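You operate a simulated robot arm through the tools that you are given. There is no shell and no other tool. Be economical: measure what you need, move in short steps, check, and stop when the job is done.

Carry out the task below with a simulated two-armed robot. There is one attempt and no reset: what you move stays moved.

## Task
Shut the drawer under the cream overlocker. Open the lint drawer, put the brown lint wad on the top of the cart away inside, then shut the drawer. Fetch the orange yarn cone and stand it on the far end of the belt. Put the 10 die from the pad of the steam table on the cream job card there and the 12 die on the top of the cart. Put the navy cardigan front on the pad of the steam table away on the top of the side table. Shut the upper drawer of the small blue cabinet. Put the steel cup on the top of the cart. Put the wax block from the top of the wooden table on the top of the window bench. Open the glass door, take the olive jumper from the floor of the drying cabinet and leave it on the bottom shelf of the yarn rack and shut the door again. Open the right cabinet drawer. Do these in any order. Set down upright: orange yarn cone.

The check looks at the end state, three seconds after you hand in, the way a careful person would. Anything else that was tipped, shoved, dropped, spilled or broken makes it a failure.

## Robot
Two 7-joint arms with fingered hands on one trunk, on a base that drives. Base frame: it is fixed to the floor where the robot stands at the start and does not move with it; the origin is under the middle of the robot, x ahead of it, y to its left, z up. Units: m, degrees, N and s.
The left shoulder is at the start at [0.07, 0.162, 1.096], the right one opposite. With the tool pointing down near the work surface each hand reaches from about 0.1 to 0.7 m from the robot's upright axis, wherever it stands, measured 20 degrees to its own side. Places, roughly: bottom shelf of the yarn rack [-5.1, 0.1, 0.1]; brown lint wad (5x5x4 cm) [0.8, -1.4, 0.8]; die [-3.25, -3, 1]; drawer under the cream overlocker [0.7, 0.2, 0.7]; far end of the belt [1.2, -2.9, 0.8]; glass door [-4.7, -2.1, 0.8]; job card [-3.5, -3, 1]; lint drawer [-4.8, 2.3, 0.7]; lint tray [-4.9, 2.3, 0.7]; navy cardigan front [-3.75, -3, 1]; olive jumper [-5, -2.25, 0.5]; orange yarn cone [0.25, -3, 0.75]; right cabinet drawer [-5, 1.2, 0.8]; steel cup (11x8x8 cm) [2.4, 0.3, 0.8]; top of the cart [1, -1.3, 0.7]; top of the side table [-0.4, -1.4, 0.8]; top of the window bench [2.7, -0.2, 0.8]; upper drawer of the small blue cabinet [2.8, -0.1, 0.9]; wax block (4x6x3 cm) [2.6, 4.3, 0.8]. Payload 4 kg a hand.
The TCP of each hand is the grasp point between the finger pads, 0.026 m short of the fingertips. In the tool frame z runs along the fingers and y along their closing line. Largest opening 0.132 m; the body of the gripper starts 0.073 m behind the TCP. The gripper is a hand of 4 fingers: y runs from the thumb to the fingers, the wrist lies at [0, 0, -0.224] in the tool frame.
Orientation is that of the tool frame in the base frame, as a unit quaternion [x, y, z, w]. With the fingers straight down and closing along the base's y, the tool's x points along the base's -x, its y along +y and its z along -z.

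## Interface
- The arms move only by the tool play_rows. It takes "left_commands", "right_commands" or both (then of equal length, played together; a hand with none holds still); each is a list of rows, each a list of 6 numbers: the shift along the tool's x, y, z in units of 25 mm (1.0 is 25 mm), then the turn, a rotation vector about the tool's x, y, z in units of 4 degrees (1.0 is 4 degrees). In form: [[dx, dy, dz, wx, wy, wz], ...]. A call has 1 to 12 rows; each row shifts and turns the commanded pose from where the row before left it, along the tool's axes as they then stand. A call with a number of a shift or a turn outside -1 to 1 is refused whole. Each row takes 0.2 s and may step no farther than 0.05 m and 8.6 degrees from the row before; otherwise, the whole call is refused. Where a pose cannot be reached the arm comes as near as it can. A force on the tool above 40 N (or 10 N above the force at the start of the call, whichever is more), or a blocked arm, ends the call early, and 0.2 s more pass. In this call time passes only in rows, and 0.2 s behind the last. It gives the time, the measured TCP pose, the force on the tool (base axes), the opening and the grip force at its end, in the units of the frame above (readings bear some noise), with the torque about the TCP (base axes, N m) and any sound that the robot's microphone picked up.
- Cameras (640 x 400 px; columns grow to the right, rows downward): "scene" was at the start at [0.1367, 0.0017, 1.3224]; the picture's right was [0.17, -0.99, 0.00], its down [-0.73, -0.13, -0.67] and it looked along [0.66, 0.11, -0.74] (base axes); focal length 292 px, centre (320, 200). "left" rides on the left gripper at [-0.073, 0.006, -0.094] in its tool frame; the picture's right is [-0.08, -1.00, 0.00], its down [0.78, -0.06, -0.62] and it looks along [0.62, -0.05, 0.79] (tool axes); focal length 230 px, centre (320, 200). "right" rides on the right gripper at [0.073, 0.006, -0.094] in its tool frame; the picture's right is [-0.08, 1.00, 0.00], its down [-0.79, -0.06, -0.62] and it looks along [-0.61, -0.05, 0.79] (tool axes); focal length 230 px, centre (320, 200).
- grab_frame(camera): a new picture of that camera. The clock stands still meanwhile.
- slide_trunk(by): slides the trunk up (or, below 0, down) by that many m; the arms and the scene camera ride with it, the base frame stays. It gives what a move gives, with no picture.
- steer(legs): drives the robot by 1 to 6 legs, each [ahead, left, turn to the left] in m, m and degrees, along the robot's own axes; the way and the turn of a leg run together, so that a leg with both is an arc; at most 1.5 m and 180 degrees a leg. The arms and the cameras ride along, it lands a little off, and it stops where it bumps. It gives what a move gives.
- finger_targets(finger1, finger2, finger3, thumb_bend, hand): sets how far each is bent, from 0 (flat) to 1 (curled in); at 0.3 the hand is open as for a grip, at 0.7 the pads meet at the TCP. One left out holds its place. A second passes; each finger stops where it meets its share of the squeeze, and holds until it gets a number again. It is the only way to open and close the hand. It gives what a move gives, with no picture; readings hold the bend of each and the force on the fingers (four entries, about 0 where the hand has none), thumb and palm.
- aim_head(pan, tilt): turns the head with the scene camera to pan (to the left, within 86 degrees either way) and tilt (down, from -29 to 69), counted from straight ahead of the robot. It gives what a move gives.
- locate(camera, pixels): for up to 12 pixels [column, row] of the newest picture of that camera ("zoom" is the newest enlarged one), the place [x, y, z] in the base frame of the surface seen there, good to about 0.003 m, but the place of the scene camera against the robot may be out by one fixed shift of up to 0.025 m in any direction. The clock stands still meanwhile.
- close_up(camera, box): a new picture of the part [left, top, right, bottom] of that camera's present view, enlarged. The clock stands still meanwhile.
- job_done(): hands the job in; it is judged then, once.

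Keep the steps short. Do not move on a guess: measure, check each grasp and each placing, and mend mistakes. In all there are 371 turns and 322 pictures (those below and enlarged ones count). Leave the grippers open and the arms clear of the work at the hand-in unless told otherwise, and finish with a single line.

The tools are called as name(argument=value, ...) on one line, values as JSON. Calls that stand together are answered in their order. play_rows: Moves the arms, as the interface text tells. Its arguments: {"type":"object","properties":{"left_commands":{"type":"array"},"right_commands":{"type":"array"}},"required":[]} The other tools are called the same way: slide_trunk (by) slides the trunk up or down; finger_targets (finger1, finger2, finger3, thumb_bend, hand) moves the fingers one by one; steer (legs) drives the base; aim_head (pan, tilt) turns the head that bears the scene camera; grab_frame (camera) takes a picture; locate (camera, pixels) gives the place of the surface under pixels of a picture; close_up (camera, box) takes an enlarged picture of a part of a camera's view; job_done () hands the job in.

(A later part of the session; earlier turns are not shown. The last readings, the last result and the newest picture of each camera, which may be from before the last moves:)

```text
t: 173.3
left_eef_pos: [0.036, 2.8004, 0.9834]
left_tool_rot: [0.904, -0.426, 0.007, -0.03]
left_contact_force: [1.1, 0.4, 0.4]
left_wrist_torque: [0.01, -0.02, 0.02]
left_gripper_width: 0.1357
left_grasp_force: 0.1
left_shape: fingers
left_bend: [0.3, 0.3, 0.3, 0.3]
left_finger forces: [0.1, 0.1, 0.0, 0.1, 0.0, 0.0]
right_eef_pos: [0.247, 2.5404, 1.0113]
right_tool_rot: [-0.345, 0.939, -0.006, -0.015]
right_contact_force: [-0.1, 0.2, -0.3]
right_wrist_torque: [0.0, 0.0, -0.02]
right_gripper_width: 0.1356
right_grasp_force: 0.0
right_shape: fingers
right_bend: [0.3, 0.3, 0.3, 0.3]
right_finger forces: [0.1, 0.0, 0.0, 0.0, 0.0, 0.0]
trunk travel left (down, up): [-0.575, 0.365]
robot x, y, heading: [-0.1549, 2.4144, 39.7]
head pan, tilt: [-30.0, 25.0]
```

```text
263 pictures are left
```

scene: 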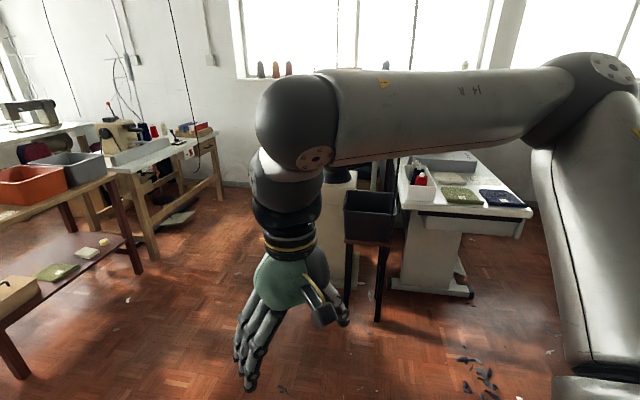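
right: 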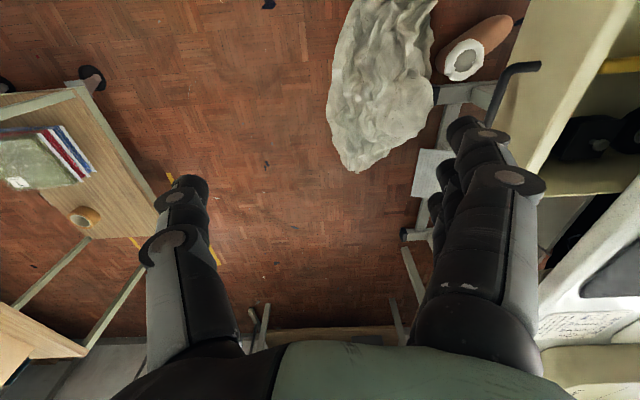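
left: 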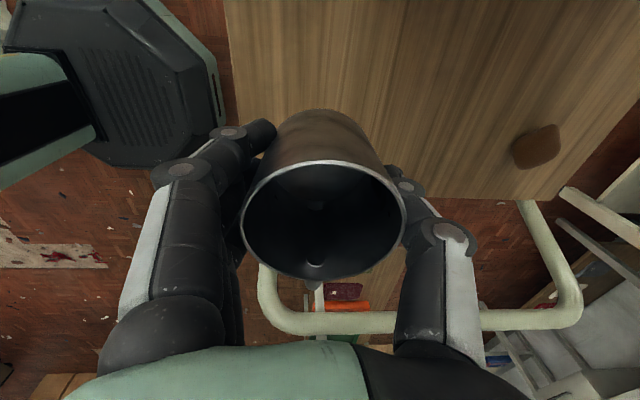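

steer(legs=[[0, 0, -40], [0, 0.9, 0], [0.6, 0, 0]])

aim_head(pan=0, tilt=25)

grab_frame(camera="scene")

```text
t: 182.8
left_eef_pos: [0.8308, 3.4863, 0.9852]
left_tool_rot: [-0.705, 0.709, -0.016, 0.025]
left_contact_force: [-0.6, 0.8, 0.5]
left_wrist_torque: [-0.02, -0.01, -0.01]
left_gripper_width: 0.136
left_grasp_force: 0.1
left_shape: fingers
left_bend: [0.3, 0.3, 0.3, 0.3]
left_finger forces: [0.0, 0.0, 0.0, 0.1, 0.1, 0.0]
right_eef_pos: [0.8264, 3.1521, 1.0117]
right_tool_rot: [-0.006, 1.0, -0.001, -0.016]
right_contact_force: [0.1, 0.5, -0.1]
right_wrist_torque: [-0.06, -0.02, -0.02]
right_gripper_width: 0.1356
right_grasp_force: 0.0
right_shape: fingers
right_bend: [0.3, 0.3, 0.3, 0.3]
right_finger forces: [0.0, 0.1, 0.0, 0.0, 0.0, 0.0]
trunk travel left (down, up): [-0.575, 0.365]
robot x, y, heading: [0.4354, 3.3123, 0.0]
head pan, tilt: [-30.0, 25.0]
```

```text
t: 183.8
left_eef_pos: [0.8309, 3.4852, 0.9849]
left_tool_rot: [-0.706, 0.708, -0.016, 0.026]
left_contact_force: [-0.6, -0.6, 0.7]
left_wrist_torque: [0.02, 0.01, -0.01]
left_gripper_width: 0.136
left_grasp_force: 0.0
left_shape: fingers
left_bend: [0.3, 0.3, 0.3, 0.3]
left_finger forces: [0.1, 0.0, 0.1, 0.1, 0.0, 0.1]
right_eef_pos: [0.8252, 3.1521, 1.0112]
right_tool_rot: [-0.005, 1.0, -0.001, -0.015]
right_contact_force: [0.5, 0.7, 0.5]
right_wrist_torque: [-0.01, 0.03, -0.03]
right_gripper_width: 0.1359
right_grasp_force: 0.0
right_shape: fingers
right_bend: [0.3, 0.3, 0.3, 0.3]
right_finger forces: [0.0, 0.0, 0.0, 0.1, 0.1, 0.1]
trunk travel left (down, up): [-0.575, 0.365]
robot x, y, heading: [0.4364, 3.3108, -0.0]
head pan, tilt: [0.0, 25.0]
```

```text
262 pictures are left
```

scene: 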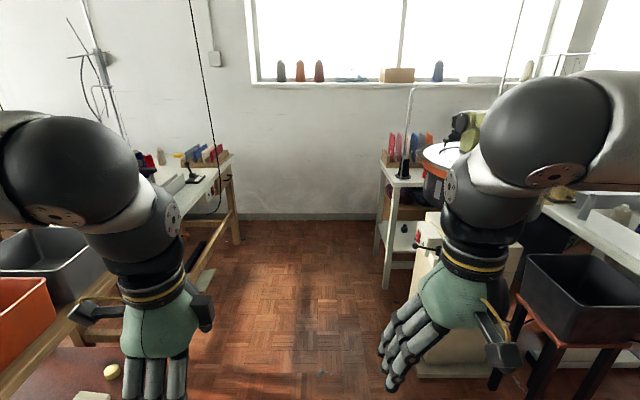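

locate(camera="scene", pixels=[[388, 285], [430, 370], [238, 240], [385, 165], [190, 185], [217, 155], [435, 270], [425, 210]])

close_up(camera="scene", box=[130, 120, 260, 200])

```text
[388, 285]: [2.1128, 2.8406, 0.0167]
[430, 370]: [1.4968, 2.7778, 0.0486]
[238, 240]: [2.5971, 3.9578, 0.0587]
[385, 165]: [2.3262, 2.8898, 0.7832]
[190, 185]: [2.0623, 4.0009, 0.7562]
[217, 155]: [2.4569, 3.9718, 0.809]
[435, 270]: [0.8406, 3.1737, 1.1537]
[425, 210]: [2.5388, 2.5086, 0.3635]
```

```text
4.92 times, centred on (195, 160) of scene
```

zoom: 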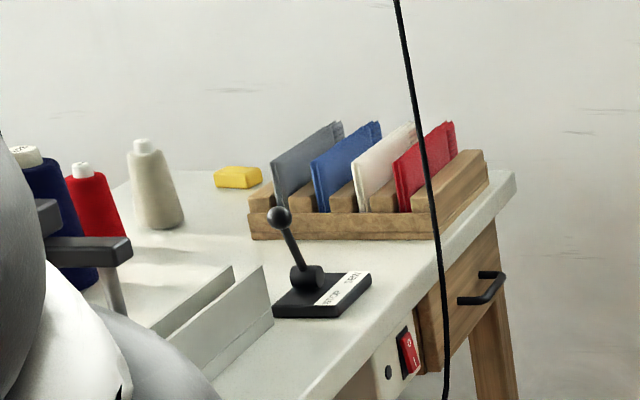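

locate(camera="zoom", pixels=[[237, 178], [232, 183], [218, 172], [258, 175], [195, 180], [155, 215], [480, 165], [510, 180], [330, 175], [160, 150], [300, 230], [435, 130]])

```text
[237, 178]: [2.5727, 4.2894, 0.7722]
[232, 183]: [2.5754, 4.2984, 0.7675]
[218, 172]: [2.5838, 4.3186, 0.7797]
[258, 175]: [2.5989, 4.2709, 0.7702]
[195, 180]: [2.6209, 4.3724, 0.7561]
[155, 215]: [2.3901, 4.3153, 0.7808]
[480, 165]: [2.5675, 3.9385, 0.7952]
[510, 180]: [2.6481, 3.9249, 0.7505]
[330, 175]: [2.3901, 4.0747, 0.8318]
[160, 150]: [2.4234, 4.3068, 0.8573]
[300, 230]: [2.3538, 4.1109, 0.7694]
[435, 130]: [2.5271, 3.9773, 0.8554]
```

The wax block is at about (2.58, 4.305), top z≈0.765. I turn to face north here where there is room, then slide along to x≈2.38.

steer(legs=[[0, 0, 90], [0, -1.5, 0], [0, -0.42, 0]])

aim_head(pan=-15, tilt=40)

grab_frame(camera="scene")

```text
t: 197.4
left_eef_pos: [2.1665, 3.8094, 0.9839]
left_tool_rot: [0.999, 0.043, -0.009, -0.028]
left_contact_force: [0.4, -0.4, 0.5]
left_wrist_torque: [-0.02, 0.03, 0.02]
left_gripper_width: 0.1358
left_grasp_force: 0.0
left_shape: fingers
left_bend: [0.3, 0.3, 0.3, 0.3]
left_finger forces: [0.0, 0.0, 0.0, 0.0, 0.1, 0.0]
right_eef_pos: [2.5018, 3.8336, 1.0115]
right_tool_rot: [0.741, -0.671, 0.012, 0.01]
right_contact_force: [-0.1, 0.5, -0.5]
right_wrist_torque: [0.02, -0.02, -0.05]
right_gripper_width: 0.1356
right_grasp_force: 0.0
right_shape: fingers
right_bend: [0.3, 0.3, 0.3, 0.3]
right_finger forces: [0.0, 0.0, 0.0, 0.0, 0.0, 0.0]
trunk travel left (down, up): [-0.575, 0.365]
robot x, y, heading: [2.3803, 3.4403, 95.1]
head pan, tilt: [0.0, 25.0]
```

```text
t: 198.2
left_eef_pos: [2.1659, 3.8096, 0.9851]
left_tool_rot: [0.999, 0.042, -0.008, -0.028]
left_contact_force: [0.2, 0.2, 0.8]
left_wrist_torque: [-0.02, 0.01, 0.0]
left_gripper_width: 0.1357
left_grasp_force: 0.0
left_shape: fingers
left_bend: [0.3, 0.3, 0.3, 0.3]
left_finger forces: [0.0, 0.0, 0.0, 0.1, 0.1, 0.0]
right_eef_pos: [2.5, 3.8332, 1.0118]
right_tool_rot: [0.742, -0.67, 0.012, 0.01]
right_contact_force: [-0.4, -0.3, 0.0]
right_wrist_torque: [0.04, 0.02, 0.02]
right_gripper_width: 0.1356
right_grasp_force: 0.2
right_shape: fingers
right_bend: [0.3, 0.3, 0.3, 0.3]
right_finger forces: [0.1, 0.1, 0.1, 0.0, 0.0, 0.0]
trunk travel left (down, up): [-0.575, 0.365]
robot x, y, heading: [2.376, 3.432, 95.2]
head pan, tilt: [-15.0, 40.0]
```

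```text
260 pictures are left
```

scene: 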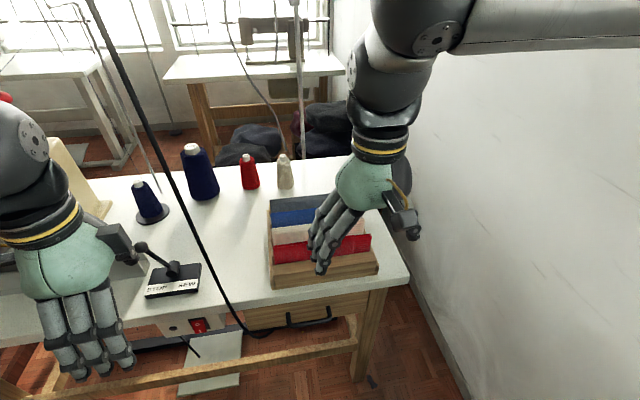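

locate(camera="scene", pixels=[[157, 140], [190, 220], [222, 290], [250, 335], [450, 300], [560, 200], [358, 370], [384, 290], [130, 80], [270, 205]])

```text
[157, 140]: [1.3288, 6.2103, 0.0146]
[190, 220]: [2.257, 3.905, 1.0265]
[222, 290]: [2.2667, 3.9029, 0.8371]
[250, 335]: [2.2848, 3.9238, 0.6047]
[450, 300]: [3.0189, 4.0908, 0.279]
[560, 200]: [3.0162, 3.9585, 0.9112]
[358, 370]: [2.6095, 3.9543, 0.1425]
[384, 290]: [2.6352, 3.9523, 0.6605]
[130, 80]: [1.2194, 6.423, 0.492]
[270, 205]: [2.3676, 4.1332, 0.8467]
```

The hanging cable is at (2.255, 3.905); the wall at x≈3.02. I tuck the left hand in, straighten the heading and shift right so the cable stays clear of the left arm.

play_rows(left_commands=[[0, 1, 0, 0, 0, 0], [0, 1, 0, 0, 0, 0], [0, 1, 0, 0, 0, 0], [1, 0, 0, 0, 0, 0], [1, 0, 0, 0, 0, 0], [1, 0, 0, 0, 0, 0]])

steer(legs=[[0, 0, -5], [0, -0.15, 0]])

aim_head(pan=10, tilt=40)

grab_frame(camera="scene")

```text
t: 199.6
left_eef_pos: [2.2492, 3.7544, 0.9814]
left_tool_rot: [0.999, 0.042, -0.009, -0.028]
left_contact_force: [-0.3, 0.1, 1.6]
left_wrist_torque: [0.0, 0.02, 0.0]
left_gripper_width: 0.136
left_grasp_force: 0.1
left_shape: fingers
left_bend: [0.3, 0.3, 0.3, 0.3]
left_finger forces: [0.0, 0.1, 0.0, 0.0, 0.0, 0.0]
left hand out of reach, approached as far as the arm can: row 3
right_eef_pos: [2.5023, 3.8347, 1.0101]
right_tool_rot: [0.741, -0.671, 0.012, 0.01]
right_contact_force: [-0.5, -0.6, 0.4]
right_wrist_torque: [0.01, 0.03, -0.03]
right_gripper_width: 0.1356
right_grasp_force: 0.1
right_shape: fingers
right_bend: [0.3, 0.3, 0.3, 0.3]
right_finger forces: [0.1, 0.1, 0.1, 0.0, 0.0, 0.0]
trunk travel left (down, up): [-0.575, 0.365]
robot x, y, heading: [2.3736, 3.4338, 95.3]
head pan, tilt: [-15.0, 40.0]
```

```text
t: 201.4
left_eef_pos: [2.4302, 3.7647, 0.9813]
left_tool_rot: [1.0, -0.003, -0.007, -0.029]
left_contact_force: [0.0, 0.3, -0.6]
left_wrist_torque: [-0.01, 0.02, 0.03]
left_gripper_width: 0.1359
left_grasp_force: 0.0
left_shape: fingers
left_bend: [0.3, 0.3, 0.3, 0.3]
left_finger forces: [0.0, 0.0, 0.0, 0.0, 0.0, 0.1]
right_eef_pos: [2.6878, 3.8216, 1.0111]
right_tool_rot: [0.711, -0.703, 0.012, 0.01]
right_contact_force: [-1.7, -0.4, -0.1]
right_wrist_torque: [0.0, 0.0, 0.01]
right_gripper_width: 0.1357
right_grasp_force: 0.0
right_shape: fingers
right_bend: [0.3, 0.3, 0.3, 0.3]
right_finger forces: [0.0, 0.0, 0.0, 0.0, 0.0, 0.1]
trunk travel left (down, up): [-0.575, 0.365]
robot x, y, heading: [2.5254, 3.4353, 89.8]
head pan, tilt: [-15.0, 40.0]
```

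```text
t: 202.3
left_eef_pos: [2.4285, 3.7653, 0.9816]
left_tool_rot: [1.0, -0.002, -0.006, -0.028]
left_contact_force: [0.8, 0.1, 0.2]
left_wrist_torque: [0.01, 0.02, 0.01]
left_gripper_width: 0.1356
left_grasp_force: 0.1
left_shape: fingers
left_bend: [0.3, 0.3, 0.3, 0.3]
left_finger forces: [0.1, 0.0, 0.0, 0.1, 0.1, 0.0]
right_eef_pos: [2.6887, 3.8205, 1.0115]
right_tool_rot: [0.711, -0.703, 0.012, 0.011]
right_contact_force: [0.3, -0.1, 0.6]
right_wrist_torque: [-0.01, 0.02, 0.0]
right_gripper_width: 0.1357
right_grasp_force: 0.0
right_shape: fingers
right_bend: [0.3, 0.3, 0.3, 0.3]
right_finger forces: [0.0, 0.0, 0.1, 0.0, 0.0, 0.1]
trunk travel left (down, up): [-0.575, 0.365]
robot x, y, heading: [2.5312, 3.4326, 89.9]
head pan, tilt: [10.0, 40.0]
```

```text
259 pictures are left
```

scene: 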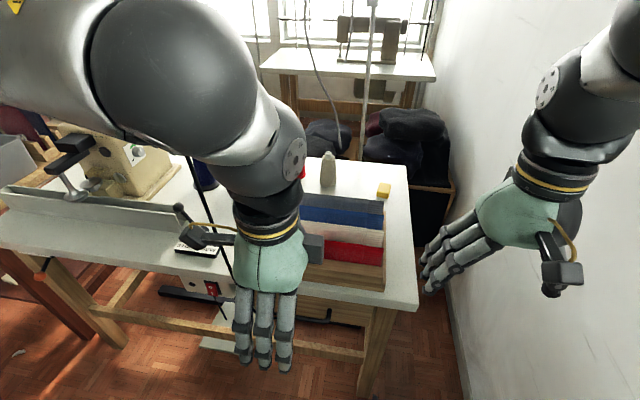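

locate(camera="scene", pixels=[[105, 60], [250, 80], [170, 20], [290, 160], [195, 175], [384, 190], [378, 186], [388, 194], [328, 170], [395, 165], [340, 200]])

close_up(camera="scene", box=[290, 140, 430, 240])

```text
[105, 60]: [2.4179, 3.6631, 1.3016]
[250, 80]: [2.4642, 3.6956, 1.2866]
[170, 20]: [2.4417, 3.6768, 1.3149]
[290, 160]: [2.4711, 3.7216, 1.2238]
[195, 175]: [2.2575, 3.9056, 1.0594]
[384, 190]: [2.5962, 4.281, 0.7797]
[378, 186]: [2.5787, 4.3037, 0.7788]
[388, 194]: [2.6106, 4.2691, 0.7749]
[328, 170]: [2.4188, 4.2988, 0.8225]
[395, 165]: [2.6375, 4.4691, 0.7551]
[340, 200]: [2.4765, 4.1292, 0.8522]
```

```text
4.00 times, centred on (360, 190) of scene
```

zoom: 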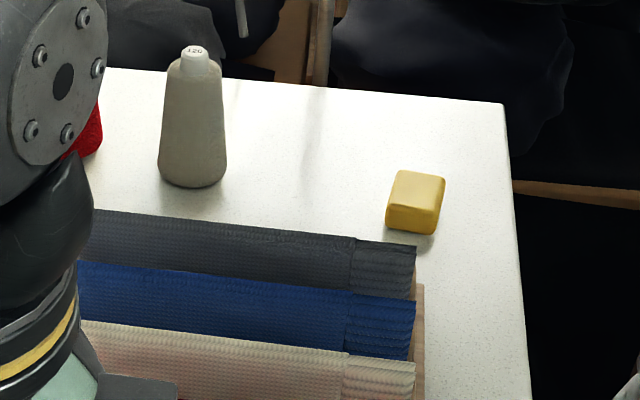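

The left arm is clear of the cable (arm x≥2.33). Wax true centre ≈(2.579, 4.283), top 0.764. I advance 0.17 m.

steer(legs=[[0.17, 0, 0]])

grab_frame(camera="right")

grab_frame(camera="scene")

```text
t: 203.8
left_eef_pos: [2.4249, 3.9396, 0.9805]
left_tool_rot: [1.0, -0.003, -0.005, -0.027]
left_contact_force: [-0.6, 0.3, 0.5]
left_wrist_torque: [-0.03, -0.01, 0.02]
left_gripper_width: 0.1358
left_grasp_force: 0.0
left_shape: fingers
left_bend: [0.3, 0.3, 0.3, 0.3]
left_finger forces: [0.1, 0.0, 0.0, 0.0, 0.0, 0.0]
right_eef_pos: [2.6855, 3.9961, 1.0107]
right_tool_rot: [0.711, -0.703, 0.015, 0.01]
right_contact_force: [-0.2, 0.8, 0.2]
right_wrist_torque: [-0.01, 0.04, 0.01]
right_gripper_width: 0.1357
right_grasp_force: 0.0
right_shape: fingers
right_bend: [0.3, 0.3, 0.3, 0.3]
right_finger forces: [0.0, 0.0, 0.1, 0.0, 0.1, 0.1]
trunk travel left (down, up): [-0.575, 0.365]
robot x, y, heading: [2.5317, 3.6033, 90.0]
head pan, tilt: [10.0, 40.0]
```

```text
257 pictures are left
```

right: 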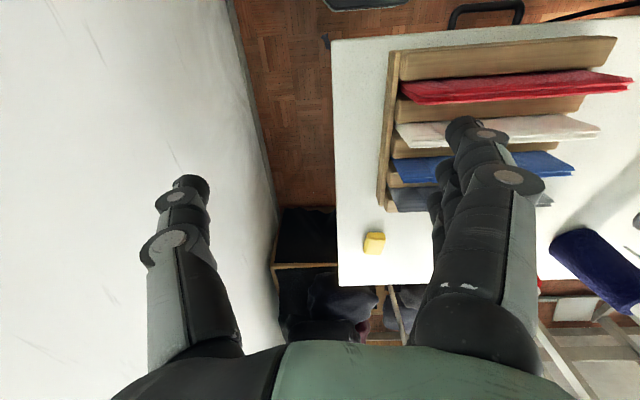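

```text
256 pictures are left
```

scene: 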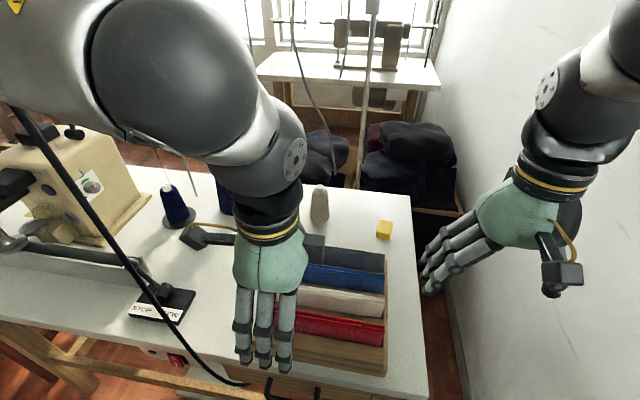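

locate(camera="right", pixels=[[374, 240], [365, 235], [384, 237], [372, 252], [355, 240], [420, 195], [340, 100]])

locate(camera="scene", pixels=[[384, 229], [20, 115], [100, 220]])

```text
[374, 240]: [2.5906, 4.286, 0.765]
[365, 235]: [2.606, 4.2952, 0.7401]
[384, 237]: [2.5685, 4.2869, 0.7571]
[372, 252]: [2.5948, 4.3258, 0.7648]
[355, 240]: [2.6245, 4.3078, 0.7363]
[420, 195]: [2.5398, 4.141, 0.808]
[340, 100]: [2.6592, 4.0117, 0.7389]
```

```text
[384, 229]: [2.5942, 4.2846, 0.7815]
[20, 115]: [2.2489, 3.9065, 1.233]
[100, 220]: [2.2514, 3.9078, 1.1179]
```

Wax (hand camera): centre (2.588, 4.295), top 0.765, table 0.738, long side along y. I tilt the hand 20° forward and bring it above the wax.

play_rows(right_commands=[[0, 0.8, 0, 0, -1, 0], [0, 0.8, 0, 0, -1, 0], [0, 0.8, 0, 0, -1, 0], [0, 0.8, 0, 0, -1, 0], [0, 0.7, 0, 0, -1, 0]])

play_rows(right_commands=[[-0.945, 0, 0.855, 0, 0, 0], [-0.945, 0, 0.855, 0, 0, 0], [-0.945, 0, 0.855, 0, 0, 0], [-0.945, 0, 0.855, 0, 0, 0], [-0.945, 0, 0.855, 0, 0, 0], [-0.945, 0, 0.855, 0, 0, 0], [-0.945, 0, 0.855, 0, 0, 0], [-0.945, 0, 0.855, 0, 0, 0], [-0.945, 0, 0.855, 0, 0, 0]])

grab_frame(camera="right")

```text
t: 205.0
left_eef_pos: [2.4289, 3.9368, 0.9808]
left_tool_rot: [1.0, -0.002, -0.006, -0.029]
left_contact_force: [0.1, 0.0, 0.6]
left_wrist_torque: [0.0, -0.01, 0.0]
left_gripper_width: 0.1356
left_grasp_force: 0.0
left_shape: fingers
left_bend: [0.3, 0.3, 0.3, 0.3]
left_finger forces: [0.0, 0.0, 0.1, 0.0, 0.0, 0.1]
right_eef_pos: [2.5887, 3.9912, 1.0101]
right_tool_rot: [0.703, -0.693, -0.112, -0.113]
right_contact_force: [-0.6, -1.0, 0.5]
right_wrist_torque: [-0.03, -0.03, 0.0]
right_gripper_width: 0.136
right_grasp_force: 0.0
right_shape: fingers
right_bend: [0.3, 0.3, 0.3, 0.3]
right_finger forces: [0.0, 0.0, 0.0, 0.1, 0.0, 0.1]
trunk travel left (down, up): [-0.575, 0.365]
robot x, y, heading: [2.5295, 3.6045, 89.7]
head pan, tilt: [10.0, 40.0]
```

```text
t: 207.0
left_eef_pos: [2.4296, 3.9374, 0.9812]
left_tool_rot: [1.0, -0.003, -0.008, -0.028]
left_contact_force: [-0.4, -0.1, 0.9]
left_wrist_torque: [-0.02, -0.01, 0.01]
left_gripper_width: 0.1359
left_grasp_force: 0.1
left_shape: fingers
left_bend: [0.3, 0.3, 0.3, 0.3]
left_finger forces: [0.1, 0.1, 0.0, 0.0, 0.0, 0.0]
right_eef_pos: [2.5861, 4.2551, 0.8938]
right_tool_rot: [0.702, -0.694, -0.111, -0.112]
right_contact_force: [0.2, -0.3, -0.3]
right_wrist_torque: [0.03, 0.01, -0.02]
right_gripper_width: 0.1359
right_grasp_force: 0.1
right_shape: fingers
right_bend: [0.3, 0.3, 0.3, 0.3]
right_finger forces: [0.1, 0.1, 0.0, 0.0, 0.1, 0.0]
trunk travel left (down, up): [-0.575, 0.365]
robot x, y, heading: [2.5296, 3.6065, 89.9]
head pan, tilt: [10.0, 40.0]
```

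```text
255 pictures are left
```

right: 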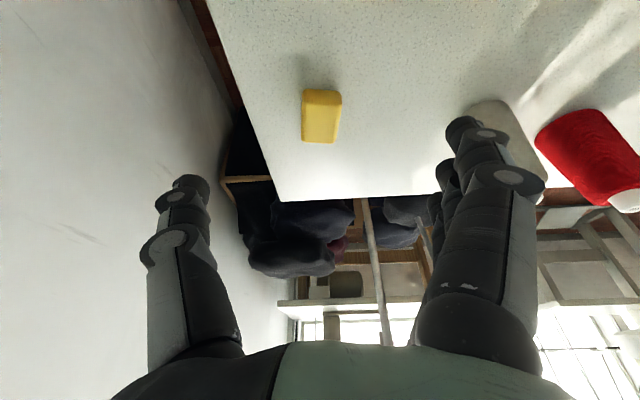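

play_rows(right_commands=[[0, 0, 1, 0, 0, 0], [0, 0, 1, 0, 0, 0], [0, 0, 1, 0, 0, 0], [0, 0, 0.8, 0, 0, 0]])

grab_frame(camera="right")

locate(camera="right", pixels=[[320, 190], [300, 180], [340, 180], [320, 160], [320, 215], [330, 110]])

```text
t: 208.0
left_eef_pos: [2.4302, 3.9372, 0.9819]
left_tool_rot: [1.0, -0.003, -0.008, -0.029]
left_contact_force: [-0.4, 0.6, 0.4]
left_wrist_torque: [-0.01, 0.0, 0.02]
left_gripper_width: 0.1361
left_grasp_force: 0.0
left_shape: fingers
left_bend: [0.3, 0.3, 0.3, 0.3]
left_finger forces: [0.0, 0.0, 0.0, 0.0, 0.0, 0.1]
right_eef_pos: [2.5883, 4.2815, 0.8033]
right_tool_rot: [0.703, -0.694, -0.112, -0.111]
right_contact_force: [0.3, 0.1, -0.5]
right_wrist_torque: [0.0, 0.05, -0.01]
right_gripper_width: 0.1359
right_grasp_force: 0.1
right_shape: fingers
right_bend: [0.3, 0.3, 0.3, 0.3]
right_finger forces: [0.1, 0.1, 0.0, 0.0, 0.1, 0.0]
trunk travel left (down, up): [-0.575, 0.365]
robot x, y, heading: [2.5298, 3.6025, 89.9]
head pan, tilt: [10.0, 40.0]
```

```text
254 pictures are left
```

right: 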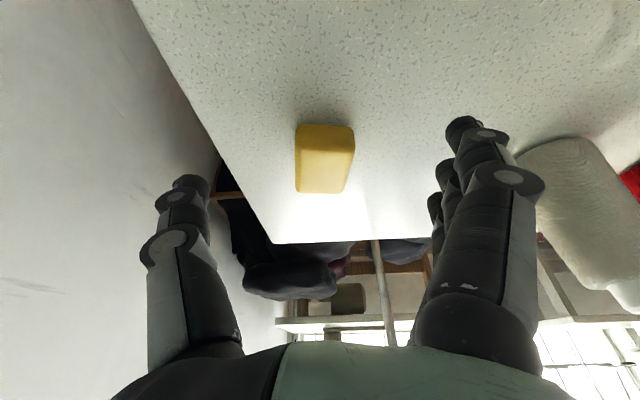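

```text
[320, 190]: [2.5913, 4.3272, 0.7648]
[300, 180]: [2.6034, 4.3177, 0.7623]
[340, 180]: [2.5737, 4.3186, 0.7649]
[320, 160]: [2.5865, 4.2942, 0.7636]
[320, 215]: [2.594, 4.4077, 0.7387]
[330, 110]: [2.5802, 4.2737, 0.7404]
```

play_rows(right_commands=[[0, 0, 0.7, 0, 0, 0], [0, 0, 0.6, 0, 0, 0]])

finger_targets(hand="right", finger1=0.65, finger2=0.65, finger3=0.65, thumb_bend=0.65)

grab_frame(camera="right")

```text
t: 208.6
left_eef_pos: [2.4295, 3.9372, 0.9813]
left_tool_rot: [1.0, -0.003, -0.007, -0.028]
left_contact_force: [-0.1, -0.4, -0.1]
left_wrist_torque: [-0.01, -0.01, -0.02]
left_gripper_width: 0.1361
left_grasp_force: 0.1
left_shape: fingers
left_bend: [0.3, 0.3, 0.3, 0.3]
left_finger forces: [0.1, 0.0, 0.1, 0.1, 0.1, 0.0]
right_eef_pos: [2.5887, 4.2926, 0.7734]
right_tool_rot: [0.702, -0.694, -0.112, -0.112]
right_contact_force: [-0.4, -0.1, 1.0]
right_wrist_torque: [0.01, -0.01, -0.02]
right_gripper_width: 0.1358
right_grasp_force: 0.1
right_shape: fingers
right_bend: [0.3, 0.3, 0.3, 0.3]
right_finger forces: [0.0, 0.0, 0.0, 0.1, 0.0, 0.1]
trunk travel left (down, up): [-0.575, 0.365]
robot x, y, heading: [2.5325, 3.6036, 89.9]
head pan, tilt: [10.0, 40.0]
```

```text
t: 209.6
left_eef_pos: [2.4301, 3.9355, 0.9813]
left_tool_rot: [1.0, -0.002, -0.008, -0.029]
left_contact_force: [-0.5, -0.2, 0.5]
left_wrist_torque: [0.04, -0.02, 0.01]
left_gripper_width: 0.136
left_grasp_force: 0.1
left_shape: fingers
left_bend: [0.3, 0.3, 0.3, 0.3]
left_finger forces: [0.1, 0.1, 0.1, 0.1, 0.0, 0.0]
right_eef_pos: [2.5876, 4.292, 0.7747]
right_tool_rot: [0.702, -0.694, -0.115, -0.112]
right_contact_force: [-3.3, 4.0, 17.2]
right_wrist_torque: [-0.17, 1.24, -0.35]
right_gripper_width: 0.0794
right_grasp_force: 16.9
right_shape: fingers
right_bend: [0.4, 0.59, 0.61, 0.61]
right_finger forces: [16.8, 5.1, 3.3, 0.0, 8.2, 0.0]
trunk travel left (down, up): [-0.575, 0.365]
robot x, y, heading: [2.5297, 3.6061, 90.0]
head pan, tilt: [10.0, 40.0]
```

```text
253 pictures are left
```

right: 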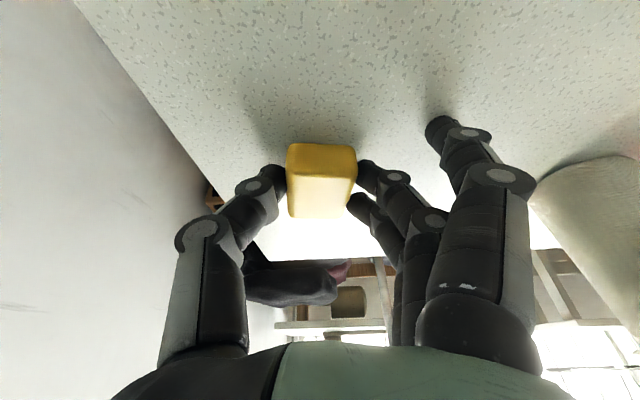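

Two fingers and the thumb hold the wax; finger 1 presses on the table (17 N). I relax finger 1, lift a little, then close it.

finger_targets(hand="right", finger1=0.38)

play_rows(right_commands=[[0, 0, -0.5, 0, 0, 0], [0, 0, -0.8, 0, 0, 0]])

finger_targets(hand="right", finger1=0.62)

grab_frame(camera="right")

```text
t: 210.6
left_eef_pos: [2.4301, 3.9364, 0.9831]
left_tool_rot: [1.0, -0.003, -0.008, -0.03]
left_contact_force: [-0.3, -0.3, -0.5]
left_wrist_torque: [-0.01, -0.04, -0.01]
left_gripper_width: 0.1361
left_grasp_force: 0.2
left_shape: fingers
left_bend: [0.3, 0.3, 0.3, 0.3]
left_finger forces: [0.0, 0.0, 0.0, 0.0, 0.1, 0.1]
right_eef_pos: [2.5897, 4.2922, 0.774]
right_tool_rot: [0.702, -0.694, -0.113, -0.113]
right_contact_force: [4.1, 7.3, 22.0]
right_wrist_torque: [-0.11, 1.21, -0.38]
right_gripper_width: 0.0814
right_grasp_force: 17.8
right_shape: fingers
right_bend: [0.37, 0.59, 0.61, 0.62]
right_finger forces: [19.2, 4.8, 3.3, 0.1, 8.9, 0.1]
trunk travel left (down, up): [-0.575, 0.365]
robot x, y, heading: [2.5289, 3.6033, 90.0]
head pan, tilt: [10.0, 40.0]
```

```text
t: 211.2
left_eef_pos: [2.4302, 3.936, 0.9815]
left_tool_rot: [1.0, -0.002, -0.007, -0.029]
left_contact_force: [-0.7, 0.1, -0.1]
left_wrist_torque: [0.03, 0.02, -0.01]
left_gripper_width: 0.136
left_grasp_force: 0.2
left_shape: fingers
left_bend: [0.3, 0.3, 0.3, 0.3]
left_finger forces: [0.0, 0.0, 0.1, 0.0, 0.0, 0.0]
right_eef_pos: [2.5884, 4.2802, 0.8013]
right_tool_rot: [0.703, -0.694, -0.11, -0.112]
right_contact_force: [-0.1, 0.2, -0.1]
right_wrist_torque: [-0.03, -0.02, -0.01]
right_gripper_width: 0.0765
right_grasp_force: 8.2
right_shape: fingers
right_bend: [0.38, 0.59, 0.61, 0.62]
right_finger forces: [0.0, 4.8, 3.3, 0.1, 8.3, 0.0]
trunk travel left (down, up): [-0.575, 0.365]
robot x, y, heading: [2.5288, 3.6011, 90.2]
head pan, tilt: [10.0, 40.0]
```

```text
t: 212.2
left_eef_pos: [2.4303, 3.9367, 0.9827]
left_tool_rot: [1.0, -0.003, -0.006, -0.027]
left_contact_force: [0.2, -0.1, -0.4]
left_wrist_torque: [0.0, 0.02, -0.01]
left_gripper_width: 0.136
left_grasp_force: 0.0
left_shape: fingers
left_bend: [0.3, 0.3, 0.3, 0.3]
left_finger forces: [0.0, 0.0, 0.0, 0.0, 0.1, 0.1]
right_eef_pos: [2.5881, 4.2822, 0.803]
right_tool_rot: [0.702, -0.694, -0.112, -0.113]
right_contact_force: [-0.7, 1.3, -0.5]
right_wrist_torque: [0.02, -0.01, -0.01]
right_gripper_width: 0.0387
right_grasp_force: 8.4
right_shape: fingers
right_bend: [0.62, 0.59, 0.61, 0.62]
right_finger forces: [0.0, 5.0, 3.2, 0.0, 8.3, 0.0]
trunk travel left (down, up): [-0.575, 0.365]
robot x, y, heading: [2.5264, 3.6062, 90.2]
head pan, tilt: [10.0, 40.0]
```

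```text
252 pictures are left
```

right: 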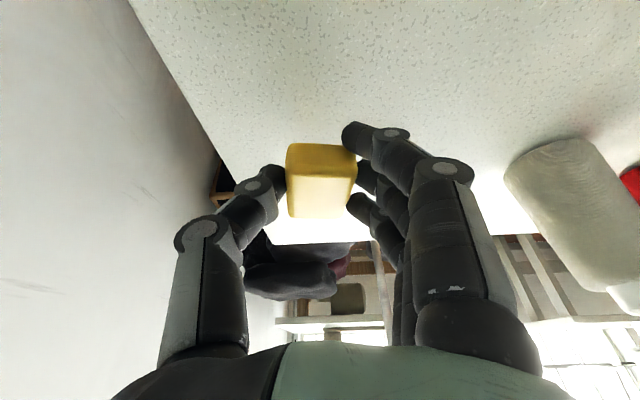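

The wax is held and lifted. I retrace up and back over the rack, then reverse the robot.

play_rows(right_commands=[[0, 0, -1, 0, 0, 0], [0, 0, -1, 0, 0, 0], [0, 0, -1, 0, 0, 0], [0.945, 0, -0.855, 0, 0, 0], [0.945, 0, -0.855, 0, 0, 0], [0.945, 0, -0.855, 0, 0, 0], [0.945, 0, -0.855, 0, 0, 0], [0.945, 0, -0.855, 0, 0, 0], [0.945, 0, -0.855, 0, 0, 0], [0.945, 0, -0.855, 0, 0, 0], [0.945, 0, -0.855, 0, 0, 0]])

steer(legs=[[-0.2, 0, 0]])

grab_frame(camera="scene")

```text
t: 214.6
left_eef_pos: [2.4293, 3.9363, 0.983]
left_tool_rot: [1.0, -0.003, -0.007, -0.028]
left_contact_force: [0.5, -0.3, -0.5]
left_wrist_torque: [0.01, -0.01, 0.01]
left_gripper_width: 0.136
left_grasp_force: 0.1
left_shape: fingers
left_bend: [0.3, 0.3, 0.3, 0.3]
left_finger forces: [0.1, 0.1, 0.1, 0.1, 0.0, 0.1]
right_eef_pos: [2.5916, 4.0241, 0.977]
right_tool_rot: [0.702, -0.694, -0.112, -0.112]
right_contact_force: [-0.4, 1.4, -0.1]
right_wrist_torque: [0.01, 0.02, -0.01]
right_gripper_width: 0.0385
right_grasp_force: 7.4
right_shape: fingers
right_bend: [0.62, 0.59, 0.61, 0.62]
right_finger forces: [0.0, 4.6, 3.1, 0.1, 7.7, 0.1]
trunk travel left (down, up): [-0.575, 0.365]
robot x, y, heading: [2.5283, 3.6043, 89.8]
head pan, tilt: [10.0, 40.0]
```

```text
t: 216.2
left_eef_pos: [2.4296, 3.7381, 0.9815]
left_tool_rot: [1.0, -0.002, -0.007, -0.028]
left_contact_force: [-0.6, 1.2, 0.6]
left_wrist_torque: [0.02, 0.02, -0.02]
left_gripper_width: 0.1357
left_grasp_force: 0.0
left_shape: fingers
left_bend: [0.3, 0.3, 0.3, 0.3]
left_finger forces: [0.0, 0.1, 0.1, 0.0, 0.1, 0.0]
right_eef_pos: [2.5916, 3.8264, 0.9776]
right_tool_rot: [0.702, -0.694, -0.111, -0.112]
right_contact_force: [0.5, -0.7, -0.4]
right_wrist_torque: [-0.01, -0.04, 0.02]
right_gripper_width: 0.0385
right_grasp_force: 7.5
right_shape: fingers
right_bend: [0.62, 0.59, 0.61, 0.62]
right_finger forces: [0.1, 4.6, 3.1, 0.0, 7.7, 0.0]
trunk travel left (down, up): [-0.575, 0.365]
robot x, y, heading: [2.5291, 3.4068, 89.9]
head pan, tilt: [10.0, 40.0]
```

```text
251 pictures are left
```

scene: 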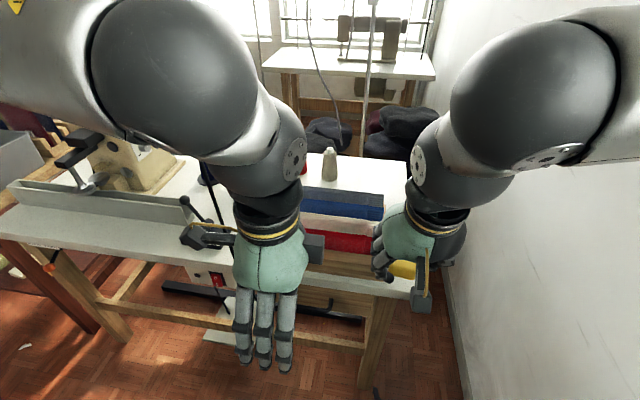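

Both arms are clear. I drive back west, turn south and return to the aisle near the start.

steer(legs=[[-0.05, 0, 0], [0, 1.4, 0], [0, 1.1, 0], [0, 0, -180]])

aim_head(pan=0, tilt=30)

grab_frame(camera="scene")

```text
t: 236.3
left_eef_pos: [0.1349, 3.0087, 0.9802]
left_tool_rot: [-0.001, 1.0, -0.029, 0.007]
left_contact_force: [-0.3, -0.3, 0.2]
left_wrist_torque: [-0.01, 0.03, 0.04]
left_gripper_width: 0.1359
left_grasp_force: 0.0
left_shape: fingers
left_bend: [0.3, 0.3, 0.3, 0.3]
left_finger forces: [0.1, 0.0, 0.0, 0.0, 0.1, 0.1]
right_eef_pos: [-0.0275, 2.9182, 0.9774]
right_tool_rot: [0.691, 0.705, -0.111, 0.113]
right_contact_force: [0.8, 0.4, -0.4]
right_wrist_torque: [0.03, 0.01, -0.01]
right_gripper_width: 0.0385
right_grasp_force: 7.6
right_shape: fingers
right_bend: [0.62, 0.59, 0.61, 0.62]
right_finger forces: [0.1, 4.6, 3.1, 0.0, 7.8, 0.1]
trunk travel left (down, up): [-0.575, 0.365]
robot x, y, heading: [0.0326, 3.3435, -89.7]
head pan, tilt: [10.0, 40.0]
```

```text
t: 237.0
left_eef_pos: [0.1331, 3.008, 0.9821]
left_tool_rot: [-0.001, 1.0, -0.029, 0.006]
left_contact_force: [-0.1, 0.8, 0.3]
left_wrist_torque: [-0.01, 0.01, 0.0]
left_gripper_width: 0.1361
left_grasp_force: 0.1
left_shape: fingers
left_bend: [0.3, 0.3, 0.3, 0.3]
left_finger forces: [0.0, 0.0, 0.0, 0.1, 0.1, 0.0]
right_eef_pos: [-0.0274, 2.9192, 0.9772]
right_tool_rot: [0.692, 0.705, -0.111, 0.113]
right_contact_force: [-0.5, -0.6, -0.3]
right_wrist_torque: [-0.02, 0.01, 0.01]
right_gripper_width: 0.0387
right_grasp_force: 8.0
right_shape: fingers
right_bend: [0.62, 0.59, 0.61, 0.62]
right_finger forces: [0.0, 4.6, 3.2, 0.0, 7.8, 0.0]
trunk travel left (down, up): [-0.575, 0.365]
robot x, y, heading: [0.0317, 3.3394, -89.9]
head pan, tilt: [0.0, 30.0]
```

```text
250 pictures are left
```

scene: 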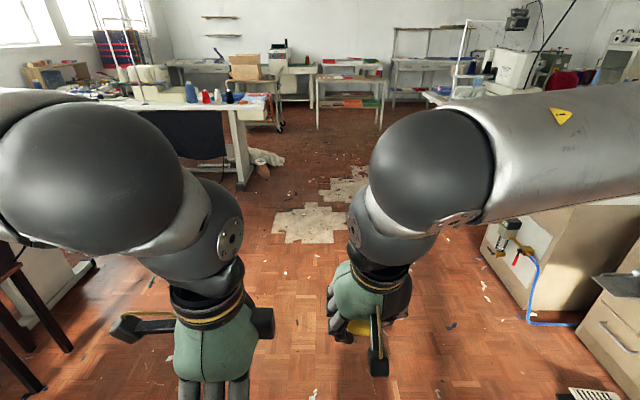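

steer(legs=[[0, -0.12, 0], [1.5, 0, 0], [1.5, 0, 0], [0.97, 0, 0], [0, 0, 90]])

```text
t: 260.6
left_eef_pos: [0.3272, -0.5059, 0.9816]
left_tool_rot: [-0.697, 0.717, -0.015, 0.024]
left_contact_force: [0.1, 0.0, 0.7]
left_wrist_torque: [0.0, 0.02, 0.02]
left_gripper_width: 0.1356
left_grasp_force: 0.1
left_shape: fingers
left_bend: [0.3, 0.3, 0.3, 0.3]
left_finger forces: [0.1, 0.0, 0.0, 0.0, 0.0, 0.0]
right_eef_pos: [0.4122, -0.6694, 0.9764]
right_tool_rot: [0.007, 0.987, -0.002, 0.158]
right_contact_force: [0.8, 0.6, -1.3]
right_wrist_torque: [-0.02, 0.04, 0.05]
right_gripper_width: 0.0386
right_grasp_force: 7.5
right_shape: fingers
right_bend: [0.62, 0.59, 0.61, 0.62]
right_finger forces: [0.0, 4.6, 3.1, 0.0, 7.7, 0.0]
trunk travel left (down, up): [-0.575, 0.365]
robot x, y, heading: [-0.0052, -0.5977, -1.4]
head pan, tilt: [0.0, 30.0]
```

steer(legs=[[0, 0, 1.4], [1.0, -0.02, 0], [0.8, 0, 0]])

aim_head(pan=-8, tilt=35)

grab_frame(camera="scene")

```text
t: 270.1
left_eef_pos: [2.1407, -0.5366, 0.9812]
left_tool_rot: [-0.701, 0.712, -0.015, 0.024]
left_contact_force: [0.3, -0.3, 0.6]
left_wrist_torque: [0.01, -0.02, -0.01]
left_gripper_width: 0.1361
left_grasp_force: 0.2
left_shape: fingers
left_bend: [0.3, 0.3, 0.3, 0.3]
left_finger forces: [0.0, 0.0, 0.1, 0.0, 0.1, 0.0]
right_eef_pos: [2.2275, -0.6974, 0.9774]
right_tool_rot: [-0.001, 0.987, 0.0, 0.158]
right_contact_force: [-0.9, 0.8, -0.9]
right_wrist_torque: [0.01, 0.0, 0.0]
right_gripper_width: 0.0388
right_grasp_force: 7.7
right_shape: fingers
right_bend: [0.62, 0.59, 0.61, 0.62]
right_finger forces: [0.0, 4.5, 3.0, 0.0, 7.7, 0.0]
trunk travel left (down, up): [-0.575, 0.365]
robot x, y, heading: [1.8086, -0.6277, -0.5]
head pan, tilt: [0.0, 30.0]
```

```text
t: 270.7
left_eef_pos: [2.1409, -0.5354, 0.9815]
left_tool_rot: [-0.702, 0.712, -0.015, 0.024]
left_contact_force: [0.2, 0.2, 0.4]
left_wrist_torque: [0.02, -0.01, 0.02]
left_gripper_width: 0.1362
left_grasp_force: 0.0
left_shape: fingers
left_bend: [0.3, 0.3, 0.3, 0.3]
left_finger forces: [0.0, 0.0, 0.0, 0.0, 0.1, 0.0]
right_eef_pos: [2.2274, -0.6992, 0.9771]
right_tool_rot: [0.0, 0.987, -0.001, 0.158]
right_contact_force: [-0.2, 0.4, 0.2]
right_wrist_torque: [0.0, 0.01, 0.0]
right_gripper_width: 0.0384
right_grasp_force: 8.2
right_shape: fingers
right_bend: [0.62, 0.59, 0.61, 0.62]
right_finger forces: [0.0, 4.6, 3.1, 0.0, 7.7, 0.0]
trunk travel left (down, up): [-0.575, 0.365]
robot x, y, heading: [1.8102, -0.6349, -0.9]
head pan, tilt: [-8.0, 35.0]
```

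```text
249 pictures are left
```

scene: 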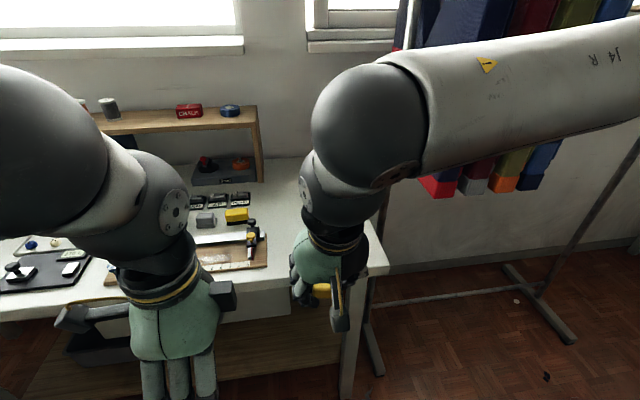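

locate(camera="scene", pixels=[[268, 262], [385, 268], [280, 285], [275, 200], [265, 240], [378, 250], [375, 372]])

grab_frame(camera="right")

```text
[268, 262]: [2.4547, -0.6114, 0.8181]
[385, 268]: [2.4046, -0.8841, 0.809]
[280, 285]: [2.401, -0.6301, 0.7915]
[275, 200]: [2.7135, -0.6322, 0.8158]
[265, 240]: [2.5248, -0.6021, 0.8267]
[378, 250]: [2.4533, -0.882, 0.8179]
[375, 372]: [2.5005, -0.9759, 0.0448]
```

```text
248 pictures are left
```

right: 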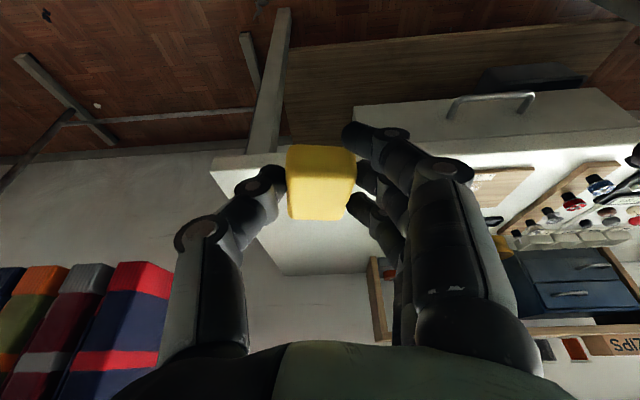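

Bench top true z≈0.80; the free zone is y −0.63…−0.88. I aim for (2.55, −0.755): drive 0.15 ahead then bring the wax down, stopping short.

steer(legs=[[0.15, 0, 0]])

play_rows(right_commands=[[-0.61, -0.275, 0.85, 0, 0, 0], [-0.61, -0.275, 0.85, 0, 0, 0], [-0.61, -0.275, 0.85, 0, 0, 0], [-0.61, -0.275, 0.85, 0, 0, 0], [-0.61, -0.275, 0.85, 0, 0, 0], [-0.61, -0.275, 0.85, 0, 0, 0], [-0.61, -0.275, 0.85, 0, 0, 0], [-0.61, -0.275, 0.6, 0, 0, 0]])

grab_frame(camera="scene")

grab_frame(camera="right")

```text
t: 272.1
left_eef_pos: [2.2895, -0.5376, 0.9811]
left_tool_rot: [-0.701, 0.713, -0.016, 0.025]
left_contact_force: [0.5, -0.1, 0.8]
left_wrist_torque: [-0.03, 0.02, -0.01]
left_gripper_width: 0.1359
left_grasp_force: 0.1
left_shape: fingers
left_bend: [0.3, 0.3, 0.3, 0.3]
left_finger forces: [0.0, 0.1, 0.1, 0.0, 0.0, 0.0]
right_eef_pos: [2.3766, -0.7006, 0.9779]
right_tool_rot: [-0.001, 0.987, -0.001, 0.158]
right_contact_force: [-0.3, 0.0, -1.4]
right_wrist_torque: [0.0, 0.0, -0.01]
right_gripper_width: 0.0385
right_grasp_force: 7.6
right_shape: fingers
right_bend: [0.62, 0.59, 0.61, 0.62]
right_finger forces: [0.1, 4.6, 3.1, 0.1, 7.7, 0.0]
trunk travel left (down, up): [-0.575, 0.365]
robot x, y, heading: [1.956, -0.6323, -0.5]
head pan, tilt: [-8.0, 35.0]
```

```text
t: 273.9
left_eef_pos: [2.2892, -0.5384, 0.9823]
left_tool_rot: [-0.701, 0.713, -0.015, 0.025]
left_contact_force: [0.2, 0.0, -0.3]
left_wrist_torque: [0.02, -0.01, -0.01]
left_gripper_width: 0.1356
left_grasp_force: 0.1
left_shape: fingers
left_bend: [0.3, 0.3, 0.3, 0.3]
left_finger forces: [0.1, 0.0, 0.0, 0.0, 0.0, 0.0]
right_eef_pos: [2.5423, -0.7544, 0.8611]
right_tool_rot: [-0.001, 0.988, -0.001, 0.157]
right_contact_force: [0.1, 0.2, -1.0]
right_wrist_torque: [-0.01, 0.02, 0.01]
right_gripper_width: 0.0386
right_grasp_force: 7.8
right_shape: fingers
right_bend: [0.62, 0.59, 0.61, 0.62]
right_finger forces: [0.0, 4.5, 3.1, 0.0, 7.5, 0.0]
trunk travel left (down, up): [-0.575, 0.365]
robot x, y, heading: [1.9571, -0.6337, -0.7]
head pan, tilt: [-8.0, 35.0]
```

```text
247 pictures are left
```

scene: 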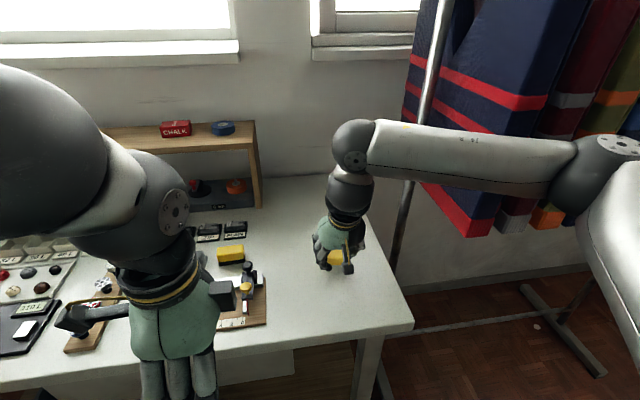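

```text
246 pictures are left
```

right: 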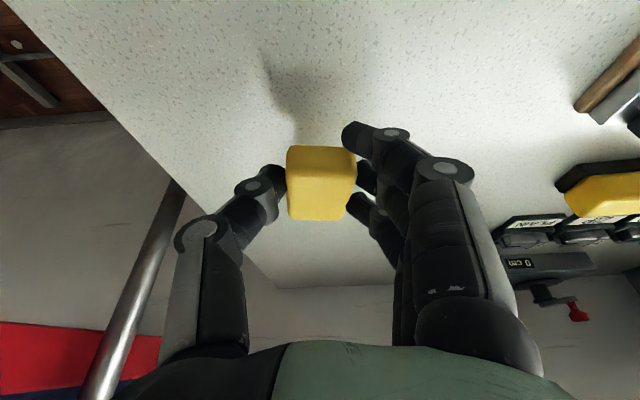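

The right forearm looks close to the scarf rack; I check distances.

locate(camera="scene", pixels=[[405, 205], [432, 60], [420, 150], [550, 160], [615, 165], [475, 225], [520, 225]])

locate(camera="right", pixels=[[280, 60], [330, 100], [150, 130]])

```text
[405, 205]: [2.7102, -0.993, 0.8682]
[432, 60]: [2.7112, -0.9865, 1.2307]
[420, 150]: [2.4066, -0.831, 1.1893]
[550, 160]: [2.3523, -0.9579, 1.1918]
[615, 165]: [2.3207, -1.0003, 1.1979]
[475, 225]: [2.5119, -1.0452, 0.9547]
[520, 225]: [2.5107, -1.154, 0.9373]
```

```text
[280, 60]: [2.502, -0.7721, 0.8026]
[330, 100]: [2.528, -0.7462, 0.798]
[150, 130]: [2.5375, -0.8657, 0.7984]
```

Enough clearance (~0.1 m). Bench z=0.80. I lower the last 2 cm.

play_rows(right_commands=[[0.15, 0, 0.45, 0, 0, 0], [0.1, 0, 0.3, 0, 0, 0], [0.03, 0, 0.1, 0, 0, 0], [0.03, 0, 0.1, 0, 0, 0]])

grab_frame(camera="right")

```text
t: 274.9
left_eef_pos: [2.2884, -0.5375, 0.9821]
left_tool_rot: [-0.701, 0.712, -0.016, 0.025]
left_contact_force: [-1.1, 0.2, -1.0]
left_wrist_torque: [0.01, -0.01, 0.0]
left_gripper_width: 0.1358
left_grasp_force: 0.0
left_shape: fingers
left_bend: [0.3, 0.3, 0.3, 0.3]
left_finger forces: [0.0, 0.0, 0.0, 0.0, 0.0, 0.0]
right_eef_pos: [2.5437, -0.7551, 0.8393]
right_tool_rot: [-0.001, 0.987, 0.0, 0.16]
right_contact_force: [0.0, 0.6, 7.4]
right_wrist_torque: [0.22, 0.19, 0.01]
right_gripper_width: 0.038
right_grasp_force: 11.9
right_shape: fingers
right_bend: [0.63, 0.59, 0.61, 0.62]
right_finger forces: [7.9, 4.5, 3.0, 0.0, 7.6, 0.0]
trunk travel left (down, up): [-0.575, 0.365]
robot x, y, heading: [1.9542, -0.6304, -0.7]
head pan, tilt: [-8.0, 35.0]
```

```text
245 pictures are left
```

right: 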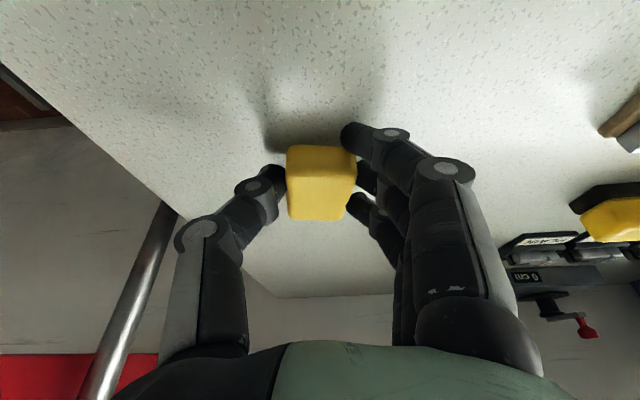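

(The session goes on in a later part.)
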